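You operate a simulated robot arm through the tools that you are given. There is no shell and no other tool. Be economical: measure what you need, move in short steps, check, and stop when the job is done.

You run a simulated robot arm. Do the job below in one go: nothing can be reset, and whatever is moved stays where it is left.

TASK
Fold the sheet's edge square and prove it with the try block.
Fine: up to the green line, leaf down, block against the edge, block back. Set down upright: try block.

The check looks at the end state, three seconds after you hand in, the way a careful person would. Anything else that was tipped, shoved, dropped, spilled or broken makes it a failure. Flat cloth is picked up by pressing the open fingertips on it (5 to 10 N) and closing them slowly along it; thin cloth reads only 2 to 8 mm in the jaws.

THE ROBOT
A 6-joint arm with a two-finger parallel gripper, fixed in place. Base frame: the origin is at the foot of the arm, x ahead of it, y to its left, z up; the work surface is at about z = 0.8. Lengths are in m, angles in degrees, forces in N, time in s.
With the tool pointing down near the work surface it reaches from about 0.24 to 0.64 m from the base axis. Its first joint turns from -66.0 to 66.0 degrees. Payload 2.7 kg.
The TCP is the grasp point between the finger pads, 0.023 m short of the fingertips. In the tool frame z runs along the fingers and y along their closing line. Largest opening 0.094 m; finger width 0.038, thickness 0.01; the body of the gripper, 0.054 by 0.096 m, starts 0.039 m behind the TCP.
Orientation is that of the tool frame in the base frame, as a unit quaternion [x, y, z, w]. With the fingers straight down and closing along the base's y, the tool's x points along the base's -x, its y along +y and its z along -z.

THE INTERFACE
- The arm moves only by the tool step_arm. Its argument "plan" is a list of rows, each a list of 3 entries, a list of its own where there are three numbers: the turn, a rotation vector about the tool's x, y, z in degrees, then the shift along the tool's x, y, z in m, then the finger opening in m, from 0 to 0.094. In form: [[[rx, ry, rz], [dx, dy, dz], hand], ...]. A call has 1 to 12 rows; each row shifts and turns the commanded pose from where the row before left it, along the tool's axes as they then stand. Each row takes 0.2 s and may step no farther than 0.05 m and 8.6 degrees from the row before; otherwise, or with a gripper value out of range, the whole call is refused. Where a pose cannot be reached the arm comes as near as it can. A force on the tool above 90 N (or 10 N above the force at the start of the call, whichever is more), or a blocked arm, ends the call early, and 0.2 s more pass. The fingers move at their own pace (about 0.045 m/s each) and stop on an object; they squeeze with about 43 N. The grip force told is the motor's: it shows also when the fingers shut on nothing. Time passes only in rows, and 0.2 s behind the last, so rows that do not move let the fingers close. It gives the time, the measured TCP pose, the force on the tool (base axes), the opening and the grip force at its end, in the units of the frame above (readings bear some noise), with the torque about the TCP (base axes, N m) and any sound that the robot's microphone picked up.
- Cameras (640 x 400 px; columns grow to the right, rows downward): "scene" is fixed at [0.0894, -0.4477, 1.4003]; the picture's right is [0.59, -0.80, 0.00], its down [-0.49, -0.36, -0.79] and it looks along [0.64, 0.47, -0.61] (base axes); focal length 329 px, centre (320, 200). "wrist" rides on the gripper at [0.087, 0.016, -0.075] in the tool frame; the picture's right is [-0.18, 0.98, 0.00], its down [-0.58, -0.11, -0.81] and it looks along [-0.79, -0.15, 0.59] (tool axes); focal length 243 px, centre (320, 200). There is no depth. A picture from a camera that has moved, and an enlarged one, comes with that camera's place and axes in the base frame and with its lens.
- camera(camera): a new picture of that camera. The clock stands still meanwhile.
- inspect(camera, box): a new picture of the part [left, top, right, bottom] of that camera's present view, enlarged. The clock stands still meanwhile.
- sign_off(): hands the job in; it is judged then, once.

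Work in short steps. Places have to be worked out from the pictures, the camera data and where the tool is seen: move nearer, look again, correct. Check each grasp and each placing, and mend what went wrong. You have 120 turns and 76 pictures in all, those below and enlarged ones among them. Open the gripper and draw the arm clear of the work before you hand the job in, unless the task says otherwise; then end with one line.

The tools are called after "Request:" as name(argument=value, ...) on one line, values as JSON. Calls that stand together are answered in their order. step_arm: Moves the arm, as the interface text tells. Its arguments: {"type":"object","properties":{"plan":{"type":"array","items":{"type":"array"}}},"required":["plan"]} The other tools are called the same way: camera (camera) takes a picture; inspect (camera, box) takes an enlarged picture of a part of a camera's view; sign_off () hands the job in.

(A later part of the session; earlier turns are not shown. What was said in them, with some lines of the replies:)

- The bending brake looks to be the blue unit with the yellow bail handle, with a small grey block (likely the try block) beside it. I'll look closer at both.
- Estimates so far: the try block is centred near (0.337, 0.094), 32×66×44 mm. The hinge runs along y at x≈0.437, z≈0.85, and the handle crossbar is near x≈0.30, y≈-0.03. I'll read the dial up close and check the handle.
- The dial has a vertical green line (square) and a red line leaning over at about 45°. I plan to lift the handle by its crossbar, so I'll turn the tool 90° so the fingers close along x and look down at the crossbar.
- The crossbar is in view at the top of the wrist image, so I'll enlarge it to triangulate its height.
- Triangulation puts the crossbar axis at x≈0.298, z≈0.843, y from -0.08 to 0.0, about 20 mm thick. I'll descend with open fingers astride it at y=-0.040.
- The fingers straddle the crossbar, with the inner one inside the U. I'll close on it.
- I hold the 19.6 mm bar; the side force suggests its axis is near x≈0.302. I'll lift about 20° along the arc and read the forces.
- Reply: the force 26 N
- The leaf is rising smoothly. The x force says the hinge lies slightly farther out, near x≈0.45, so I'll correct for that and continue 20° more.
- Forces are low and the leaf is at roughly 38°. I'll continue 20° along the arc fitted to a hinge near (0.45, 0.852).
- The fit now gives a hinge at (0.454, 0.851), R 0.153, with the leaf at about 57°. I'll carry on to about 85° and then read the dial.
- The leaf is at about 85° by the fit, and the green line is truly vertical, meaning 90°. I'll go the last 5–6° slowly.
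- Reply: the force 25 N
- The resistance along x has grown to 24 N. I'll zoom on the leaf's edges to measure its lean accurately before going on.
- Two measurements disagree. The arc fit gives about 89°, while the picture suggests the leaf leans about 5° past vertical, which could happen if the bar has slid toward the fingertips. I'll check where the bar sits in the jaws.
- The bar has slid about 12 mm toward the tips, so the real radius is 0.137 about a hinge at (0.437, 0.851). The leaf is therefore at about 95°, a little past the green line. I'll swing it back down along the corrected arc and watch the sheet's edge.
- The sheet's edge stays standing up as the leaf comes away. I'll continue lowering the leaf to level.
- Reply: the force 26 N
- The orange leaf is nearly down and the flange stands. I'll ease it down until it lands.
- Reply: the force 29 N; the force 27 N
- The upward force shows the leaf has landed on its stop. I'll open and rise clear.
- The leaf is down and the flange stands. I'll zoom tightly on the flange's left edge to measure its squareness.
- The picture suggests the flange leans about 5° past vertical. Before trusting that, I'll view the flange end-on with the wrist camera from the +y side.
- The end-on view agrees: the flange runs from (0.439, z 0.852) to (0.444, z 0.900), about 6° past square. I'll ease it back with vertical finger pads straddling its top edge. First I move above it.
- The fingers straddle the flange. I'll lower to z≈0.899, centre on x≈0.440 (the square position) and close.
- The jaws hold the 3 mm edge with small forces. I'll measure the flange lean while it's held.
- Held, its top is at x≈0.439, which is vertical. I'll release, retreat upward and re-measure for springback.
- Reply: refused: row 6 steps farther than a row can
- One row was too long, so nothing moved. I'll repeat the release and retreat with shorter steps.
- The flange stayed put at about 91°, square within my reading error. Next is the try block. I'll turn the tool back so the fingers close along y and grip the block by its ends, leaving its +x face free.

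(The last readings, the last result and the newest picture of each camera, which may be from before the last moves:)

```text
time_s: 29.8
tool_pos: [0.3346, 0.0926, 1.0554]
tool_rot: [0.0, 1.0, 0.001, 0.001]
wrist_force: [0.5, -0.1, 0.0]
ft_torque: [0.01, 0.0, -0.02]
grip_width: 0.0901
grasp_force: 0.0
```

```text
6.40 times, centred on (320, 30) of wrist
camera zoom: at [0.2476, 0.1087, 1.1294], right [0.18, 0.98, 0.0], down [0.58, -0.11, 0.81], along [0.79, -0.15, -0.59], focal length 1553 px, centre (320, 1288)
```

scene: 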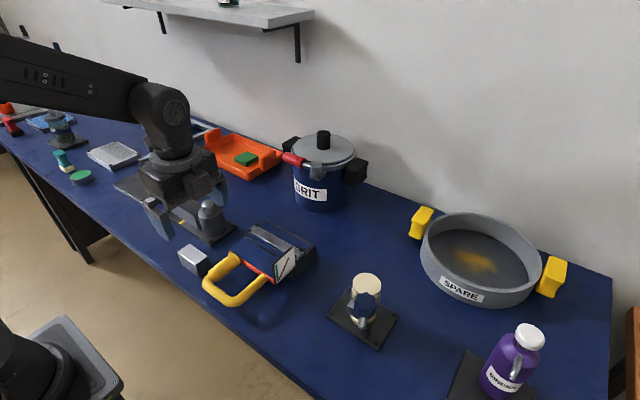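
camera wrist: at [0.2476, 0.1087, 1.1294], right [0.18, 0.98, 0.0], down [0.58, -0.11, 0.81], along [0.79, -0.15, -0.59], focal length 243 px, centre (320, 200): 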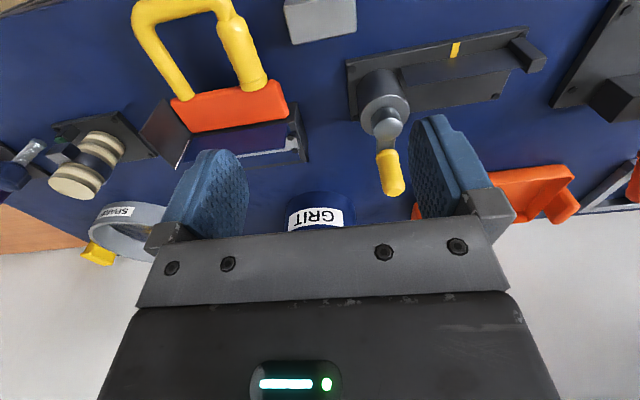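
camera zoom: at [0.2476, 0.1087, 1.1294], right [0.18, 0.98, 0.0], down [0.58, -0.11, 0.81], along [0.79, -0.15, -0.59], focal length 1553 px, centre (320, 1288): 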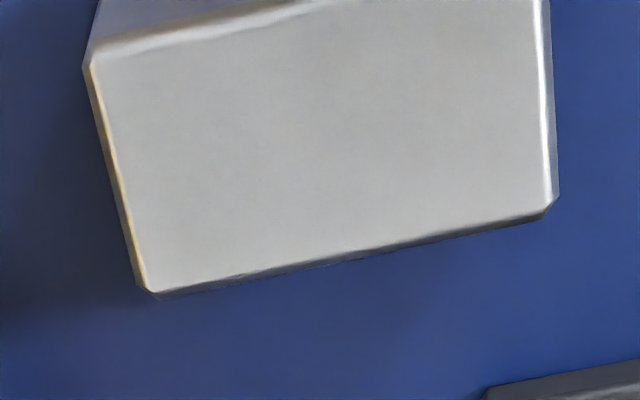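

The block is aligned with the axes, centred at (0.335, 0.0935), x 0.319–0.351. I'll descend 7 mm short of centre in x so the fingers don't protrude past its +x face, then close.

Request:
step_arm(plan=[[[0, 0, 0], [0.0065, 0.001, 0.045], 0.09], [[0, 0, 0], [0, 0, 0.045], 0.09], [[0, 0, 0], [0, 0, 0.045], 0.09], [[0, 0, 0], [0, 0, 0.045], 0.09], [[0, 0, 0], [0, 0, 0.03], 0.09], [[0, 0, 0], [0, 0, 0.0165], 0.09], [[0, 0, 0], [0, 0, 0], 0.09], [[0, 0, 0], [0, 0, 0], 0.07], [[0, 0, 0], [0, 0, 0], 0.055], [[0, 0, 0], [0, 0, 0], 0.055], [[0, 0, 0], [0, 0, 0], 0.055]])

Request:
camera(camera="wrist")

```text
time_s: 32.2
tool_pos: [0.3294, 0.0963, 0.8274]
tool_rot: [-0.001, 1.0, 0.002, 0.001]
wrist_force: [0.0, 0.5, -0.1]
ft_torque: [-0.03, 0.04, 0.02]
grip_width: 0.0696
grasp_force: 43.0
```

```text
33 pictures are left
camera wrist: at [0.2415, 0.1113, 0.9017], right [0.18, 0.98, 0.0], down [0.58, -0.11, 0.81], along [0.79, -0.15, -0.59], focal length 243 px, centre (320, 200)
```

wrist: 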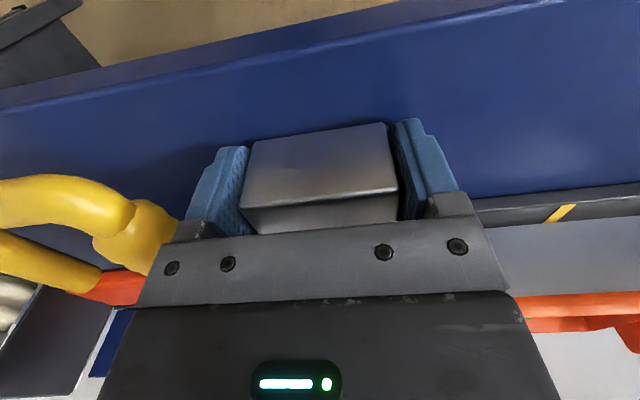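

The block is gripped at 69.6 mm. I'll lift it, carry it to just in front of the flange at y≈-0.04, and lower it to just above the lip.

Request:
step_arm(plan=[[[0, 0, 0], [0, 0, -0.03], 0.055], [[0, 0, 0], [0, 0, -0.04], 0.055], [[0, 0, 0], [0, 0, -0.03], 0.055], [[0, 0, 0], [0, -0.045, 0], 0.055], [[0, 0, 0], [0, -0.045, 0], 0.055], [[0, 0, 0], [0, -0.045, 0], 0.055], [[0, 0, 0], [-0.036, 0, 0], 0.055], [[0, 0, 0], [-0.034, 0, 0], 0.055], [[0, 0, 0], [0, 0, 0.02], 0.055], [[0, 0, 0], [0, 0, 0.019], 0.055], [[0, 0, 0], [0, 0, 0.0], 0.055]])

Request:
camera(camera="wrist")

Request:
inspect(camera="scene", box=[220, 180, 330, 290])

```text
time_s: 34.6
tool_pos: [0.395, -0.0385, 0.8892]
tool_rot: [-0.001, 1.0, 0.0, 0.001]
wrist_force: [0.7, 0.6, -2.2]
ft_torque: [0.03, 0.01, 0.02]
grip_width: 0.0697
grasp_force: 42.7
```

```text
32 pictures are left
camera wrist: at [0.3086, -0.023, 0.9635], right [0.18, 0.98, 0.0], down [0.58, -0.11, 0.81], along [0.79, -0.15, -0.59], focal length 243 px, centre (320, 200)
```

wrist: 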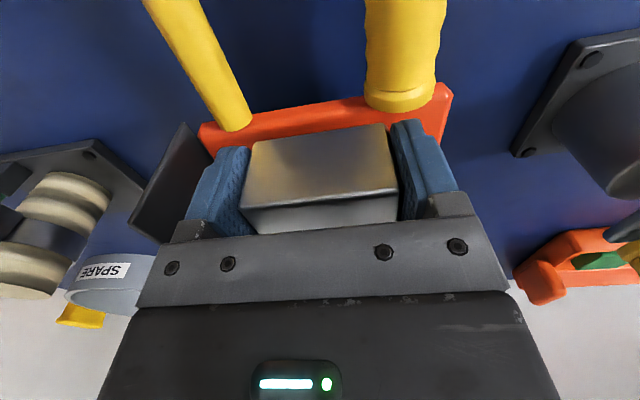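

```text
3.64 times, centred on (275, 235) of scene
camera zoom: at [0.0894, -0.4477, 1.4003], right [0.59, -0.8, 0.0], down [-0.49, -0.36, -0.79], along [0.64, 0.47, -0.61], focal length 1195 px, centre (484, 73)
```

zoom: 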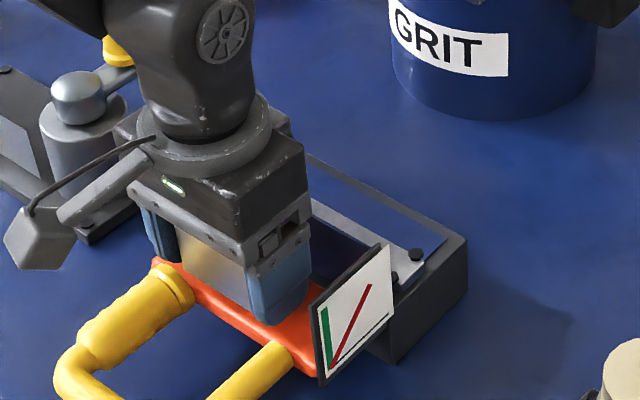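

The block hovers above the leaf, about 20 mm from the flange. I'll advance it and then creep until a light touch registers.

Request:
step_arm(plan=[[[0, 0, 0], [-0.008, 0, 0], 0.055], [[0, 0, 0], [-0.006, 0, 0], 0.055], [[0, 0, 0], [0, 0, 0.0], 0.055]])

Request:
inspect(camera="scene", box=[240, 205, 300, 265])

```text
time_s: 35.4
tool_pos: [0.4107, -0.0383, 0.8888]
tool_rot: [-0.002, 1.0, 0.001, 0.001]
wrist_force: [-0.9, -0.1, -2.5]
ft_torque: [0.0, 0.0, 0.01]
grip_width: 0.0698
grasp_force: 43.0
```

```text
6.67 times, centred on (270, 235) of scene
camera zoom: at [0.0894, -0.4477, 1.4003], right [0.59, -0.8, 0.0], down [-0.49, -0.36, -0.79], along [0.64, 0.47, -0.61], focal length 2190 px, centre (653, -33)
```

zoom: 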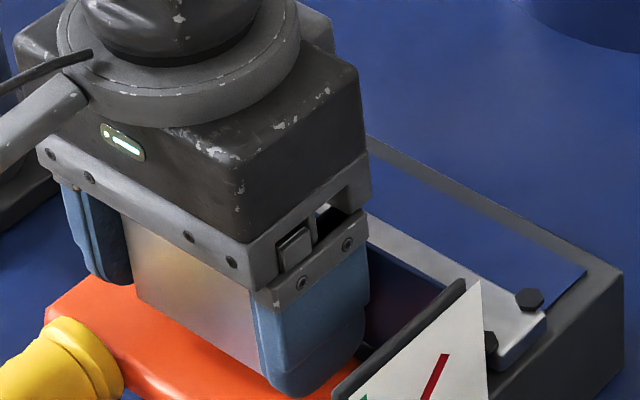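

No contact yet at x=0.4107. I'll creep on in 1–2 mm steps.

Request:
step_arm(plan=[[[0, 0, 0], [-0.0015, 0, 0], 0.055], [[0, 0, 0], [-0.0015, 0, 0], 0.055], [[0, 0, 0], [0, 0, 0.0], 0.055]])

Request:
step_arm(plan=[[[0, 0, 0], [-0.0015, 0, 0], 0.055], [[0, 0, 0], [0, 0, 0.0], 0.055]])

```text
time_s: 36.2
tool_pos: [0.4132, -0.0379, 0.8892]
tool_rot: [-0.001, 1.0, 0.002, -0.001]
wrist_force: [-9.2, 1.2, -1.0]
ft_torque: [-0.04, 0.22, -0.24]
grip_width: 0.0696
grasp_force: 43.0
```

```text
time_s: 36.8
tool_pos: [0.4141, -0.0388, 0.889]
tool_rot: [-0.001, 1.0, 0.001, -0.003]
wrist_force: [-21.5, 4.2, 1.5]
ft_torque: [0.11, 0.48, -0.21]
grip_width: 0.0699
grasp_force: 42.9
```

Contact starts at x≈0.4125, low on the block. To be sure it touches the flange and not the lip, I'll back off, raise 7 mm and touch again.

Request:
step_arm(plan=[[[0, 0, 0], [0.004, 0, 0], 0.055], [[0, 0, 0], [0, 0, -0.007], 0.055], [[0, 0, 0], [-0.002, 0, 0.0], 0.055], [[0, 0, 0], [-0.0005, 0, 0.0], 0.055], [[0, 0, 0], [0, 0, 0.0], 0.055]])

```text
time_s: 38.0
tool_pos: [0.4136, -0.0381, 0.8968]
tool_rot: [-0.002, 1.0, 0.001, 0.001]
wrist_force: [-1.7, 1.6, -2.6]
ft_torque: [0.0, 0.12, -0.03]
grip_width: 0.0698
grasp_force: 43.3
```

Request:
step_arm(plan=[[[0, 0, 0], [-0.001, 0, 0.0], 0.055], [[0, 0, 0], [0, 0, 0.0], 0.055], [[0, 0, 0], [0, 0, 0.0], 0.055]])

Request:
inspect(camera="scene", box=[250, 210, 310, 270])

```text
time_s: 38.8
tool_pos: [0.4145, -0.0392, 0.8962]
tool_rot: [0.0, 1.0, 0.001, 0.0]
wrist_force: [-4.6, 2.2, -2.0]
ft_torque: [0.04, 0.13, -0.09]
grip_width: 0.0696
grasp_force: 42.4
```

```text
6.67 times, centred on (280, 240) of scene
camera zoom: at [0.0893, -0.4477, 1.4003], right [0.59, -0.8, 0.0], down [-0.49, -0.36, -0.79], along [0.64, 0.47, -0.61], focal length 2190 px, centre (587, -67)
```

zoom: 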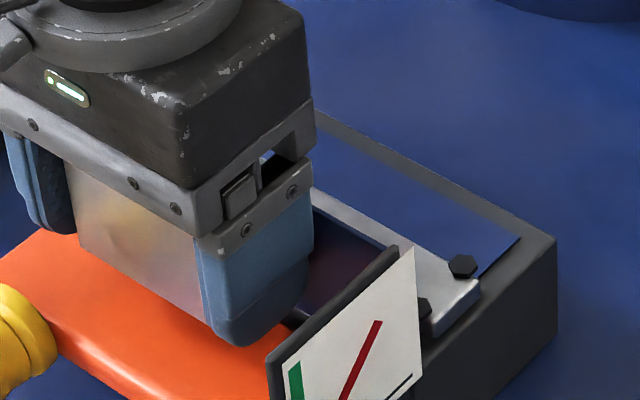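

Now contact is at the flange itself: light 4.6 N, acting at the block's lower edge above the lip, consistent with the flange near square. I'll hold a moment, then carry the block back along the same path to just above its spot.

Request:
step_arm(plan=[[[0, 0, 0], [0, 0, 0], 0.055], [[0, 0, 0], [0, 0, 0], 0.055], [[0, 0, 0], [0.03, 0, 0], 0.055], [[0, 0, 0], [0.03, 0, 0], 0.055], [[0, 0, 0], [0, 0, -0.03], 0.055], [[0, 0, 0], [0, 0.045, 0], 0.055], [[0, 0, 0], [0, 0.045, 0], 0.055], [[0, 0, 0], [0, 0.045, 0], 0.055], [[0, 0, 0], [0.028, 0, 0], 0.055], [[0, 0, 0], [0, 0, 0.04], 0.055], [[0, 0, 0], [0, 0, 0.03], 0.055], [[0, 0, 0], [0, 0, 0], 0.055]])

Request:
step_arm(plan=[[[0, 0, 0], [0, 0, 0.015], 0.055], [[0, 0, 0], [0, 0, 0.008], 0.055], [[0, 0, 0], [0, 0, 0.004], 0.055], [[0, 0, 0], [0, 0, 0], 0.055]])

```text
time_s: 41.4
tool_pos: [0.3246, 0.0931, 0.8571]
tool_rot: [-0.001, 1.0, 0.001, 0.001]
wrist_force: [0.9, 0.3, -2.8]
ft_torque: [0.0, 0.03, -0.01]
grip_width: 0.0697
grasp_force: 43.8
```

```text
time_s: 42.4
tool_pos: [0.3269, 0.095, 0.8308]
tool_rot: [-0.001, 1.0, 0.001, 0.0]
wrist_force: [-1.3, 0.0, -2.6]
ft_torque: [-0.01, -0.01, 0.01]
grip_width: 0.0699
grasp_force: 43.4
```

The block is about 3 mm above the table at its original spot. I'll lower until touchdown.

Request:
step_arm(plan=[[[0, 0, 0], [0, 0, 0.0015], 0.055], [[0, 0, 0], [0, 0, 0.001], 0.055], [[0, 0, 0], [0, 0, 0], 0.055]])

```text
time_s: 43.2
tool_pos: [0.3269, 0.096, 0.8266]
tool_rot: [0.0, 1.0, 0.001, 0.0]
wrist_force: [0.0, -0.2, -3.0]
ft_torque: [0.02, 0.08, -0.03]
grip_width: 0.0697
grasp_force: 43.6
```

Request:
step_arm(plan=[[[0, 0, 0], [0, 0, 0.001], 0.055], [[0, 0, 0], [0, 0, 0], 0.055], [[0, 0, 0], [0, 0, 0], 0.055]])

```text
time_s: 44.0
tool_pos: [0.3278, 0.0948, 0.8269]
tool_rot: [-0.001, 1.0, 0.002, 0.003]
wrist_force: [-7.7, 4.4, 24.2]
ft_torque: [-0.47, 0.25, -0.18]
grip_width: 0.0698
grasp_force: 43.4
```

It has touched down. I'll open and rise clear, then check everything.

Request:
step_arm(plan=[[[0, 0, 0], [0, 0, -0.001], 0.075], [[0, 0, 0], [0, 0, 0], 0.088], [[0, 0, 0], [0, 0, 0], 0.088], [[0, 0, 0], [0, 0, -0.03], 0.088], [[0, 0, 0], [0, 0, -0.045], 0.088], [[0, 0, 0], [0, 0, -0.045], 0.088], [[0, 0, 0], [0, 0, -0.045], 0.088], [[0, 0, 0], [0, 0, -0.045], 0.088], [[0, 0, 0], [0, 0.03, -0.03], 0.088], [[0, 0, 0], [0, 0.04, 0], 0.088], [[0, 0, 0], [0, 0, 0], 0.088]])

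Request:
camera(camera="scene")

Request:
inspect(camera="scene", box=[170, 200, 330, 312])

Request:
inspect(camera="scene", box=[238, 212, 270, 245])

```text
time_s: 46.4
tool_pos: [0.3269, 0.1678, 1.0684]
tool_rot: [0.0, 1.0, 0.002, 0.0]
wrist_force: [-1.0, -1.0, -0.1]
ft_torque: [-0.01, 0.01, -0.01]
grip_width: 0.0881
grasp_force: 0.1
```

```text
28 pictures are left
```

scene: 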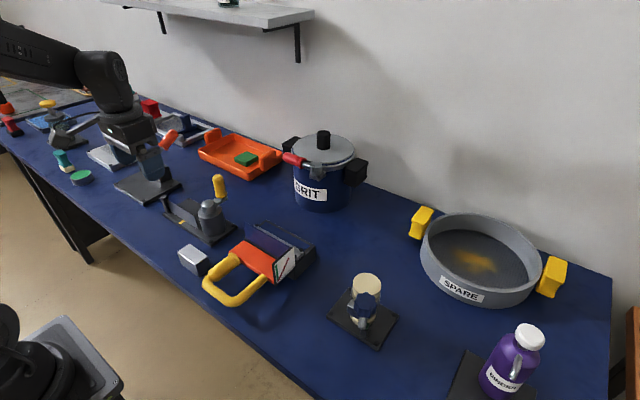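

```text
3.57 times, centred on (250, 256) of scene
camera zoom: at [0.0894, -0.4477, 1.4003], right [0.59, -0.8, 0.0], down [-0.49, -0.36, -0.79], along [0.64, 0.47, -0.61], focal length 1173 px, centre (570, 0)
```

zoom: 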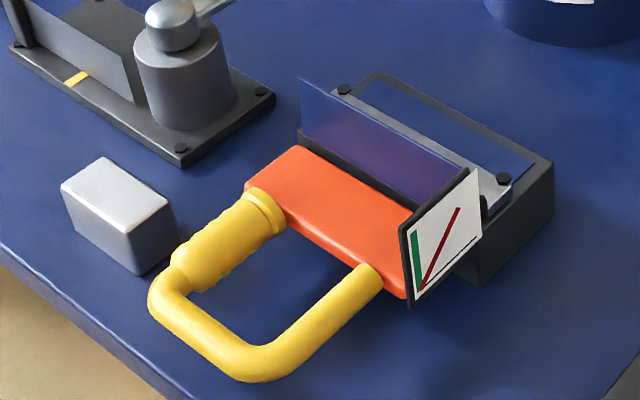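

```text
12.12 times, centred on (254, 228) of scene
camera zoom: at [0.0894, -0.4477, 1.4003], right [0.59, -0.8, 0.0], down [-0.49, -0.36, -0.79], along [0.64, 0.47, -0.61], focal length 3982 px, centre (1120, -146)
```

zoom: 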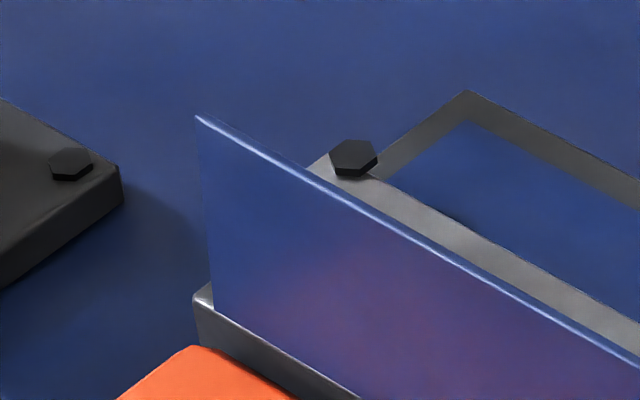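

The block is back upright, and the leaf is down. But the flange now leans about 5° again: my firm low touch (21 N) pushed it over. I'll straighten it again and repeat the proof with a much lighter touch. First I turn the tool and move above the flange.

Request:
step_arm(plan=[[[0, 0, 8.2], [0, 0, 0], 0.05], [[0, 0, 8.2], [0, 0, 0], 0.05], [[0, 0, 8.2], [0, 0, 0], 0.05], [[0, 0, 8.2], [0, 0, 0], 0.05], [[0, 0, 8.2], [0, 0, 0], 0.05], [[0, 0, 8.2], [0, 0, 0], 0.05], [[0, 0, 8.2], [0, 0, 0], 0.05], [[0, 0, 8.2], [0, 0, 0], 0.05], [[0, 0, 8.2], [0, 0, 0], 0.05], [[0, 0, 8.2], [0, 0, 0], 0.05], [[0, 0, 8], [0, 0, 0], 0.05]])

Request:
step_arm(plan=[[[0, 0, 0], [-0.04, 0.022, 0], 0.05], [[0, 0, 0], [-0.04, 0.022, 0], 0.05], [[0, 0, 0], [-0.04, 0.022, 0], 0.05], [[0, 0, 0], [-0.04, 0.023, 0], 0.05], [[0, 0, 0], [-0.044, 0.023, 0], 0.05], [[0, 0, 0], [0, 0, 0.045], 0.05], [[0, 0, 0], [0, 0, 0.045], 0.05], [[0, 0, 0], [0, 0, 0.045], 0.05], [[0, 0, 0], [0, 0, 0.02], 0.05], [[0, 0, 0], [0, 0, 0], 0.05], [[0, 0, 0], [0, 0, 0], 0.05]])

```text
time_s: 48.8
tool_pos: [0.3257, 0.1653, 1.0674]
tool_rot: [0.708, 0.706, 0.002, 0.001]
wrist_force: [0.0, 0.1, -0.4]
ft_torque: [0.0, -0.02, 0.01]
grip_width: 0.05
grasp_force: 0.2
```

```text
time_s: 51.2
tool_pos: [0.4369, -0.0433, 0.9092]
tool_rot: [0.706, 0.708, 0.002, 0.0]
wrist_force: [-0.7, -0.8, -0.7]
ft_torque: [0.01, -0.01, 0.0]
grip_width: 0.0498
grasp_force: 0.0
```

The fingers are astride the flange at z 0.909. I'll lower 10 mm, nudge x to about 0.4385 and close gently.

Request:
step_arm(plan=[[[0, 0, 0], [0, 0.0015, 0.005], 0.05], [[0, 0, 0], [0, 0, 0.0055], 0.05], [[0, 0, 0], [0, 0, 0], 0.03], [[0, 0, 0], [0, 0, 0], 0.015], [[0, 0, 0], [0, 0, 0], 0.008], [[0, 0, 0], [0, 0, 0], 0.0], [[0, 0, 0], [0, 0, 0], 0.0]])

Request:
step_arm(plan=[[[0, 0, 0], [0, 0, 0], 0.0]])

```text
time_s: 52.8
tool_pos: [0.44, -0.0407, 0.9011]
tool_rot: [0.707, 0.707, 0.0, 0.0]
wrist_force: [-8.9, 2.2, 11.3]
ft_torque: [-0.46, 0.45, -0.52]
grip_width: 0.003
grasp_force: 45.2
```

```text
time_s: 53.2
tool_pos: [0.4405, -0.0408, 0.9015]
tool_rot: [0.707, 0.707, 0.001, -0.001]
wrist_force: [-12.7, 2.0, 15.6]
ft_torque: [-0.3, 0.65, -0.66]
grip_width: 0.003
grasp_force: 44.9
```

Held at x≈0.4402 like before. I'll shift 1 mm toward -x to take out the last degree, then release and rise to the viewing spot.

Request:
step_arm(plan=[[[0, 0, 0], [0, -0.001, 0], 0.0], [[0, 0, 0], [0, 0, 0], 0.0], [[0, 0, 0], [0, 0, 0], 0.02], [[0, 0, 0], [0, 0, 0], 0.04], [[0, 0, 0], [0, 0, 0], 0.05], [[0, 0, 0], [0, 0, -0.02], 0.05], [[0, 0, 0], [0, 0, -0.04], 0.05], [[0, 0, 0], [0.0, 0, -0.045], 0.05], [[0, 0, 0], [0.03, 0, -0.03], 0.05], [[0, 0, 0], [0.035, -0.008, 0], 0.05], [[0, 0, 0], [0.035, -0.008, 0], 0.05], [[0, 0, 0], [0.035, 0, 0], 0.05]])

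Request:
inspect(camera="scene", box=[238, 212, 270, 245])

```text
time_s: 55.8
tool_pos: [0.422, 0.0963, 1.0379]
tool_rot: [0.707, 0.708, 0.001, 0.0]
wrist_force: [-0.2, -0.7, 0.6]
ft_torque: [0.0, 0.01, 0.0]
grip_width: 0.0497
grasp_force: 0.0
```

```text
12.12 times, centred on (254, 228) of scene
camera zoom: at [0.0894, -0.4477, 1.4003], right [0.59, -0.8, 0.0], down [-0.49, -0.36, -0.79], along [0.64, 0.47, -0.61], focal length 3982 px, centre (1120, -146)
```

zoom: 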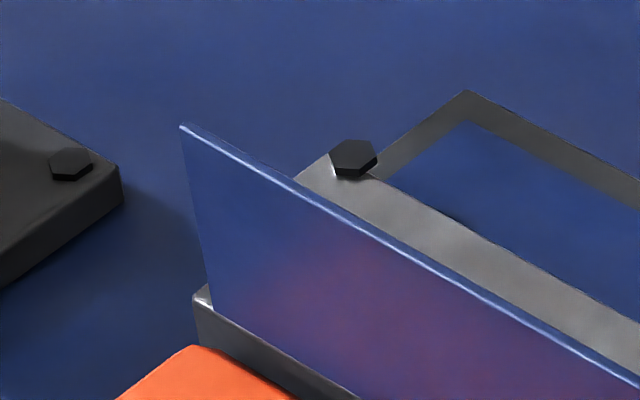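

The flange is back to within a degree of vertical. I'll turn the tool back and fetch the block again.

Request:
step_arm(plan=[[[0, 0, -8.2], [0, 0, -0.01], 0.085], [[0, 0, -8.2], [0, 0, -0.01], 0.085], [[0, 0, -8.2], [0, 0, 0], 0.09], [[0, 0, -8.2], [0, 0, 0], 0.09], [[0, 0, -8.2], [0, 0, 0], 0.09], [[0, 0, -8.2], [0, 0, 0], 0.09], [[0, 0, -8.2], [0, 0, 0], 0.09], [[0, 0, -8.2], [0, 0, 0], 0.09], [[0, 0, -8.2], [0, 0, 0], 0.09], [[0, 0, -8.2], [0, 0, 0], 0.09], [[0, 0, -8], [0, 0, 0], 0.09]])

Request:
step_arm(plan=[[[0, 0, 0], [0.045, 0, 0], 0.09], [[0, 0, 0], [0.045, 0, 0], 0.09], [[0, 0, 0], [0.003, -0.002, 0], 0.09], [[0, 0, 0], [0, 0, 0], 0.09]])

Request:
inspect(camera="wrist", box=[270, 0, 370, 60])

Request:
inspect(camera="scene", box=[238, 212, 270, 245])

```text
time_s: 58.2
tool_pos: [0.4224, 0.096, 1.0565]
tool_rot: [-0.002, 1.0, 0.001, 0.001]
wrist_force: [0.4, 0.0, 0.1]
ft_torque: [-0.01, 0.02, 0.03]
grip_width: 0.0902
grasp_force: 0.0
```

```text
time_s: 59.2
tool_pos: [0.3315, 0.0941, 1.0572]
tool_rot: [0.0, 1.0, 0.001, 0.0]
wrist_force: [-1.0, -0.9, -0.3]
ft_torque: [-0.02, -0.01, -0.01]
grip_width: 0.0901
grasp_force: 0.1
```

```text
6.40 times, centred on (320, 30) of wrist
camera zoom: at [0.2448, 0.1099, 1.1314], right [0.18, 0.98, 0.0], down [0.58, -0.11, 0.81], along [0.79, -0.15, -0.59], focal length 1553 px, centre (320, 1288)
```

zoom: 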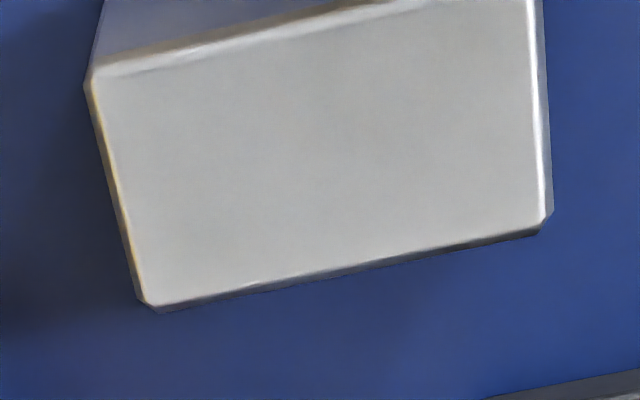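

```text
12.12 times, centred on (254, 228) of scene
camera zoom: at [0.0894, -0.4477, 1.4003], right [0.59, -0.8, 0.0], down [-0.49, -0.36, -0.79], along [0.64, 0.47, -0.61], focal length 3982 px, centre (1120, -146)
```

zoom: 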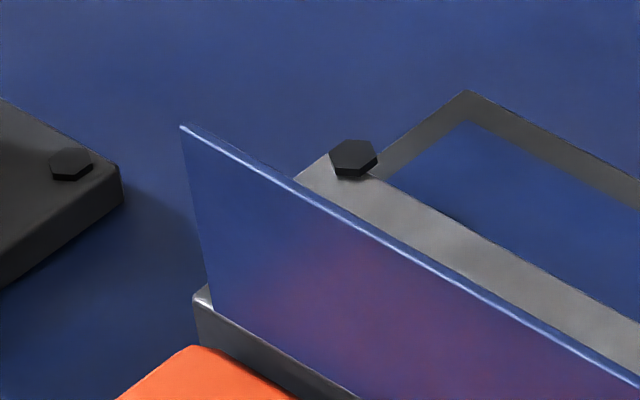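

The flange holds steady and the block is in its place (+x face at 0.350). I'll descend and grip as before.

Request:
step_arm(plan=[[[0, 0, 0], [0.004, 0, 0.045], 0.09], [[0, 0, 0], [0, 0, 0.045], 0.09], [[0, 0, 0], [0, 0, 0.045], 0.09], [[0, 0, 0], [0, 0, 0.045], 0.09], [[0, 0, 0], [0, 0, 0.03], 0.09], [[0, 0, 0], [0, 0, 0.018], 0.09], [[0, 0, 0], [0, 0, 0], 0.09], [[0, 0, 0], [0, 0, 0], 0.07], [[0, 0, 0], [0, 0, 0], 0.055], [[0, 0, 0], [0, 0, 0], 0.055], [[0, 0, 0], [0, 0, 0], 0.055]])

```text
time_s: 61.6
tool_pos: [0.3277, 0.0922, 0.8294]
tool_rot: [-0.001, 1.0, 0.002, 0.001]
wrist_force: [-0.4, -0.1, 0.0]
ft_torque: [-0.01, 0.04, 0.02]
grip_width: 0.0699
grasp_force: 43.4
```

Gripped. I'll carry it to the flange, with its bottom at z≈0.868, about 10 mm short.

Request:
step_arm(plan=[[[0, 0, 0], [0, 0, -0.03], 0.055], [[0, 0, 0], [0, 0, -0.04], 0.055], [[0, 0, 0], [0, 0, -0.03], 0.055], [[0, 0, 0], [0, -0.045, 0], 0.055], [[0, 0, 0], [0, -0.045, 0], 0.055], [[0, 0, 0], [0, -0.045, 0], 0.055], [[0, 0, 0], [-0.036, 0, 0], 0.055], [[0, 0, 0], [-0.036, 0, 0], 0.055], [[0, 0, 0], [0, 0, 0.02], 0.055], [[0, 0, 0], [0, 0, 0.012], 0.055], [[0, 0, 0], [0, 0, 0.0], 0.055], [[0, 0, 0], [0, 0, 0.0], 0.055]])

Request:
step_arm(plan=[[[0, 0, 0], [-0.005, 0, 0], 0.055], [[0, 0, 0], [-0.002, 0, 0], 0.055], [[0, 0, 0], [0, 0, 0], 0.055]])

```text
time_s: 64.2
tool_pos: [0.3984, -0.0404, 0.8947]
tool_rot: [-0.001, 1.0, 0.0, 0.001]
wrist_force: [-0.6, -0.4, -4.1]
ft_torque: [-0.02, -0.02, -0.03]
grip_width: 0.0698
grasp_force: 43.4
```

```text
time_s: 65.0
tool_pos: [0.4048, -0.0404, 0.8959]
tool_rot: [0.0, 1.0, 0.001, 0.002]
wrist_force: [0.3, 0.0, -3.3]
ft_torque: [0.02, 0.01, 0.0]
grip_width: 0.0698
grasp_force: 43.4
```

No contact at 0.405. I'll creep in 1 mm steps, checking each time.

Request:
step_arm(plan=[[[0, 0, 0], [-0.002, 0, 0], 0.055], [[0, 0, 0], [-0.001, 0, 0], 0.055], [[0, 0, 0], [0, 0, 0], 0.055]])

Request:
step_arm(plan=[[[0, 0, 0], [-0.001, 0, 0], 0.055], [[0, 0, 0], [0, 0, 0], 0.055]])

Request:
step_arm(plan=[[[0, 0, 0], [-0.001, 0, 0], 0.055], [[0, 0, 0], [0, 0, 0], 0.055]])

```text
time_s: 65.8
tool_pos: [0.4094, -0.0403, 0.8946]
tool_rot: [-0.001, 1.0, 0.001, 0.001]
wrist_force: [0.1, -0.1, -2.6]
ft_torque: [0.02, 0.01, 0.02]
grip_width: 0.0698
grasp_force: 42.8
```

```text
time_s: 66.4
tool_pos: [0.4099, -0.0398, 0.8946]
tool_rot: [-0.001, 1.0, 0.001, 0.002]
wrist_force: [0.3, 0.8, -3.2]
ft_torque: [0.0, 0.06, -0.02]
grip_width: 0.07
grasp_force: 43.3
```

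```text
time_s: 67.0
tool_pos: [0.412, -0.0409, 0.8946]
tool_rot: [-0.001, 1.0, 0.001, 0.001]
wrist_force: [0.0, 0.1, -2.7]
ft_torque: [0.01, 0.04, -0.01]
grip_width: 0.0698
grasp_force: 42.6
```

Request:
step_arm(plan=[[[0, 0, 0], [-0.0007, 0, 0], 0.055], [[0, 0, 0], [0, 0, 0], 0.055]])

Request:
inspect(camera="scene", box=[240, 205, 300, 265])

```text
time_s: 67.6
tool_pos: [0.4121, -0.0401, 0.8947]
tool_rot: [-0.001, 1.0, 0.001, 0.001]
wrist_force: [1.1, -0.3, -2.9]
ft_torque: [0.01, 0.05, 0.0]
grip_width: 0.0698
grasp_force: 42.2
```

```text
6.67 times, centred on (270, 235) of scene
camera zoom: at [0.0894, -0.4477, 1.4003], right [0.59, -0.8, 0.0], down [-0.49, -0.36, -0.79], along [0.64, 0.47, -0.61], focal length 2190 px, centre (653, -33)
```

zoom: 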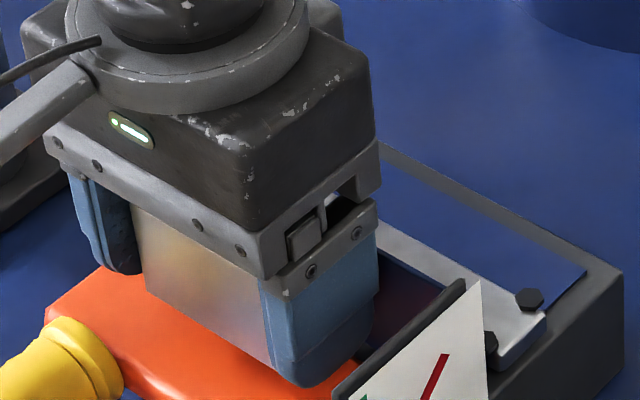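

Request:
step_arm(plan=[[[0, 0, 0], [-0.0008, 0, 0], 0.055], [[0, 0, 0], [0, 0, 0], 0.055]])

Request:
step_arm(plan=[[[0, 0, 0], [-0.0007, 0, 0], 0.055], [[0, 0, 0], [0, 0, 0], 0.055]])

```text
time_s: 68.2
tool_pos: [0.4131, -0.0404, 0.8953]
tool_rot: [-0.001, 1.0, 0.001, 0.0]
wrist_force: [-2.0, -0.9, -2.0]
ft_torque: [-0.06, 0.06, -0.11]
grip_width: 0.0699
grasp_force: 42.7
```

```text
time_s: 68.8
tool_pos: [0.4126, -0.0403, 0.8958]
tool_rot: [-0.001, 1.0, 0.001, 0.0]
wrist_force: [-5.0, 0.7, -2.8]
ft_torque: [0.08, 0.16, -0.12]
grip_width: 0.0697
grasp_force: 42.8
```

A light 5 N touch is on the flange. I'll hold it briefly, then carry the block back by the same path.

Request:
step_arm(plan=[[[0, 0, 0], [0, 0, 0], 0.055], [[0, 0, 0], [0, 0, 0], 0.055], [[0, 0, 0], [0.03, 0, 0], 0.055], [[0, 0, 0], [0.03, 0, 0], 0.055], [[0, 0, 0], [0, 0, -0.03], 0.055], [[0, 0, 0], [0, 0.045, 0], 0.055], [[0, 0, 0], [0, 0.045, 0], 0.055], [[0, 0, 0], [0, 0.045, 0], 0.055], [[0, 0, 0], [0.0262, 0, 0], 0.055], [[0, 0, 0], [0, 0, 0.04], 0.055], [[0, 0, 0], [0, 0, 0.03], 0.055], [[0, 0, 0], [0, 0, 0], 0.055]])

Request:
inspect(camera="scene", box=[238, 212, 270, 245])

Request:
step_arm(plan=[[[0, 0, 0], [0, 0, 0.015], 0.055], [[0, 0, 0], [0, 0, 0.008], 0.055], [[0, 0, 0], [0, 0, 0.003], 0.055], [[0, 0, 0], [0, 0, 0.001], 0.055], [[0, 0, 0], [0, 0, 0], 0.055]])

```text
time_s: 71.4
tool_pos: [0.3241, 0.0948, 0.8577]
tool_rot: [-0.002, 1.0, 0.001, 0.002]
wrist_force: [-0.3, 0.2, -2.4]
ft_torque: [-0.01, 0.04, 0.0]
grip_width: 0.0699
grasp_force: 42.8
```

```text
12.12 times, centred on (254, 228) of scene
camera zoom: at [0.0894, -0.4477, 1.4003], right [0.59, -0.8, 0.0], down [-0.49, -0.36, -0.79], along [0.64, 0.47, -0.61], focal length 3982 px, centre (1120, -146)
```

zoom: 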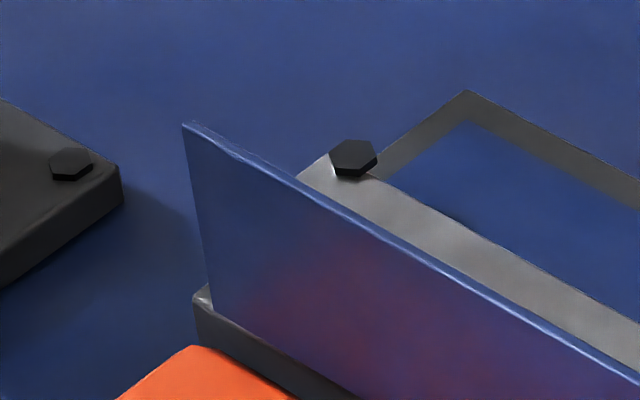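

```text
time_s: 72.6
tool_pos: [0.3257, 0.0953, 0.8286]
tool_rot: [-0.001, 1.0, 0.0, 0.0]
wrist_force: [-1.2, -0.1, -3.5]
ft_torque: [0.0, 0.02, 0.0]
grip_width: 0.0696
grasp_force: 43.2
```

The flange stayed square this time, at about 91°. I'll lower the block the last millimetre or so.

Request:
step_arm(plan=[[[0, 0, 0], [0, 0, 0.001], 0.055], [[0, 0, 0], [0, 0, 0], 0.055]])

Request:
step_arm(plan=[[[0, 0, 0], [0, 0, 0.001], 0.055], [[0, 0, 0], [0, 0, 0], 0.055]])

```text
time_s: 73.2
tool_pos: [0.326, 0.0947, 0.8289]
tool_rot: [0.0, 1.0, 0.0, 0.001]
wrist_force: [-9.5, -0.2, 27.1]
ft_torque: [-0.5, -0.06, -0.16]
grip_width: 0.0701
grasp_force: 42.8
```

```text
time_s: 73.8
tool_pos: [0.3274, 0.0954, 0.8274]
tool_rot: [0.0, 1.0, 0.002, 0.002]
wrist_force: [-6.5, -5.9, 29.6]
ft_torque: [-0.55, -0.09, -0.15]
grip_width: 0.07
grasp_force: 43.5
```

The block is on the table. I'll open, rise and move clear.

Request:
step_arm(plan=[[[0, 0, 0], [0, 0, -0.0015], 0.075], [[0, 0, 0], [0, 0, 0], 0.088], [[0, 0, 0], [0, 0, 0], 0.088], [[0, 0, 0], [0, 0, -0.03], 0.088], [[0, 0, 0], [0, 0, -0.045], 0.088], [[0, 0, 0], [0, 0, -0.045], 0.088], [[0, 0, 0], [0, 0, -0.045], 0.088], [[0, 0, 0], [0, 0, -0.045], 0.088], [[0, 0, 0], [0, 0.03, -0.03], 0.088], [[0, 0, 0], [0, 0.04, 0], 0.088], [[0, 0, 0], [0, 0, -0.04], 0.088], [[0, 0, 0], [0, 0, 0], 0.088]])

Request:
camera(camera="scene")

Request:
inspect(camera="scene", box=[170, 200, 330, 312])

Request:
inspect(camera="scene", box=[238, 212, 270, 245])

```text
time_s: 76.4
tool_pos: [0.3249, 0.1623, 1.1102]
tool_rot: [-0.002, 1.0, 0.0, 0.001]
wrist_force: [0.1, -0.2, -0.2]
ft_torque: [0.01, 0.01, 0.0]
grip_width: 0.0883
grasp_force: 0.1
```

```text
20 pictures are left
```

scene: 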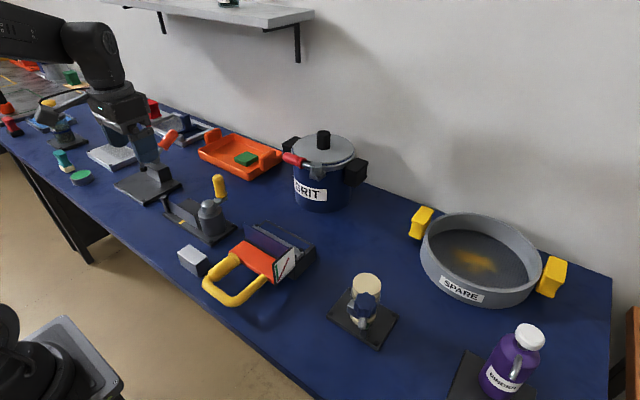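

```text
3.57 times, centred on (250, 256) of scene
camera zoom: at [0.0894, -0.4477, 1.4003], right [0.59, -0.8, 0.0], down [-0.49, -0.36, -0.79], along [0.64, 0.47, -0.61], focal length 1173 px, centre (570, 0)
```

zoom: 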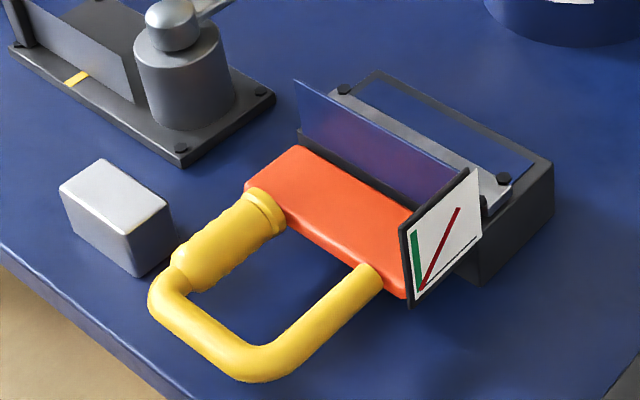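

```text
12.12 times, centred on (254, 228) of scene
camera zoom: at [0.0894, -0.4477, 1.4003], right [0.59, -0.8, 0.0], down [-0.49, -0.36, -0.79], along [0.64, 0.47, -0.61], focal length 3982 px, centre (1120, -146)
```

zoom: 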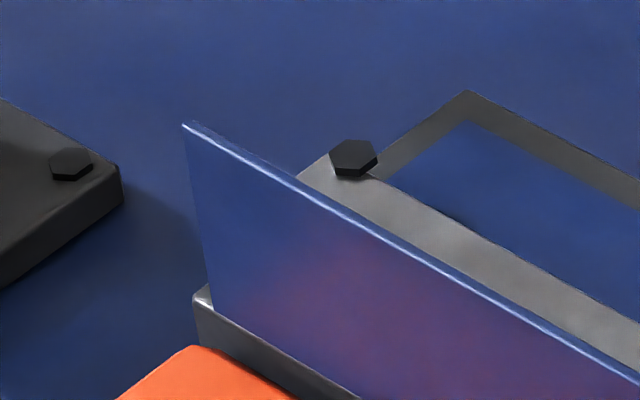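

The flange stands square to within about a degree, the leaf is down, and the block is upright within about 2 mm of where it started. Nothing else has moved and the arm is clear, so I'm handing in.

Request:
sign_off()

```text
The job is handed in.
```

The job is handed in: the sheet's edge stands about 1° past square by the pictures, the leaf is down, and the try block touched the edge at 5 N and is back upright in its place. The leaf first went about 5° past the green line, and a firm first block touch pushed the edge over again, so I straightened it twice with the gripper before the final light touch.
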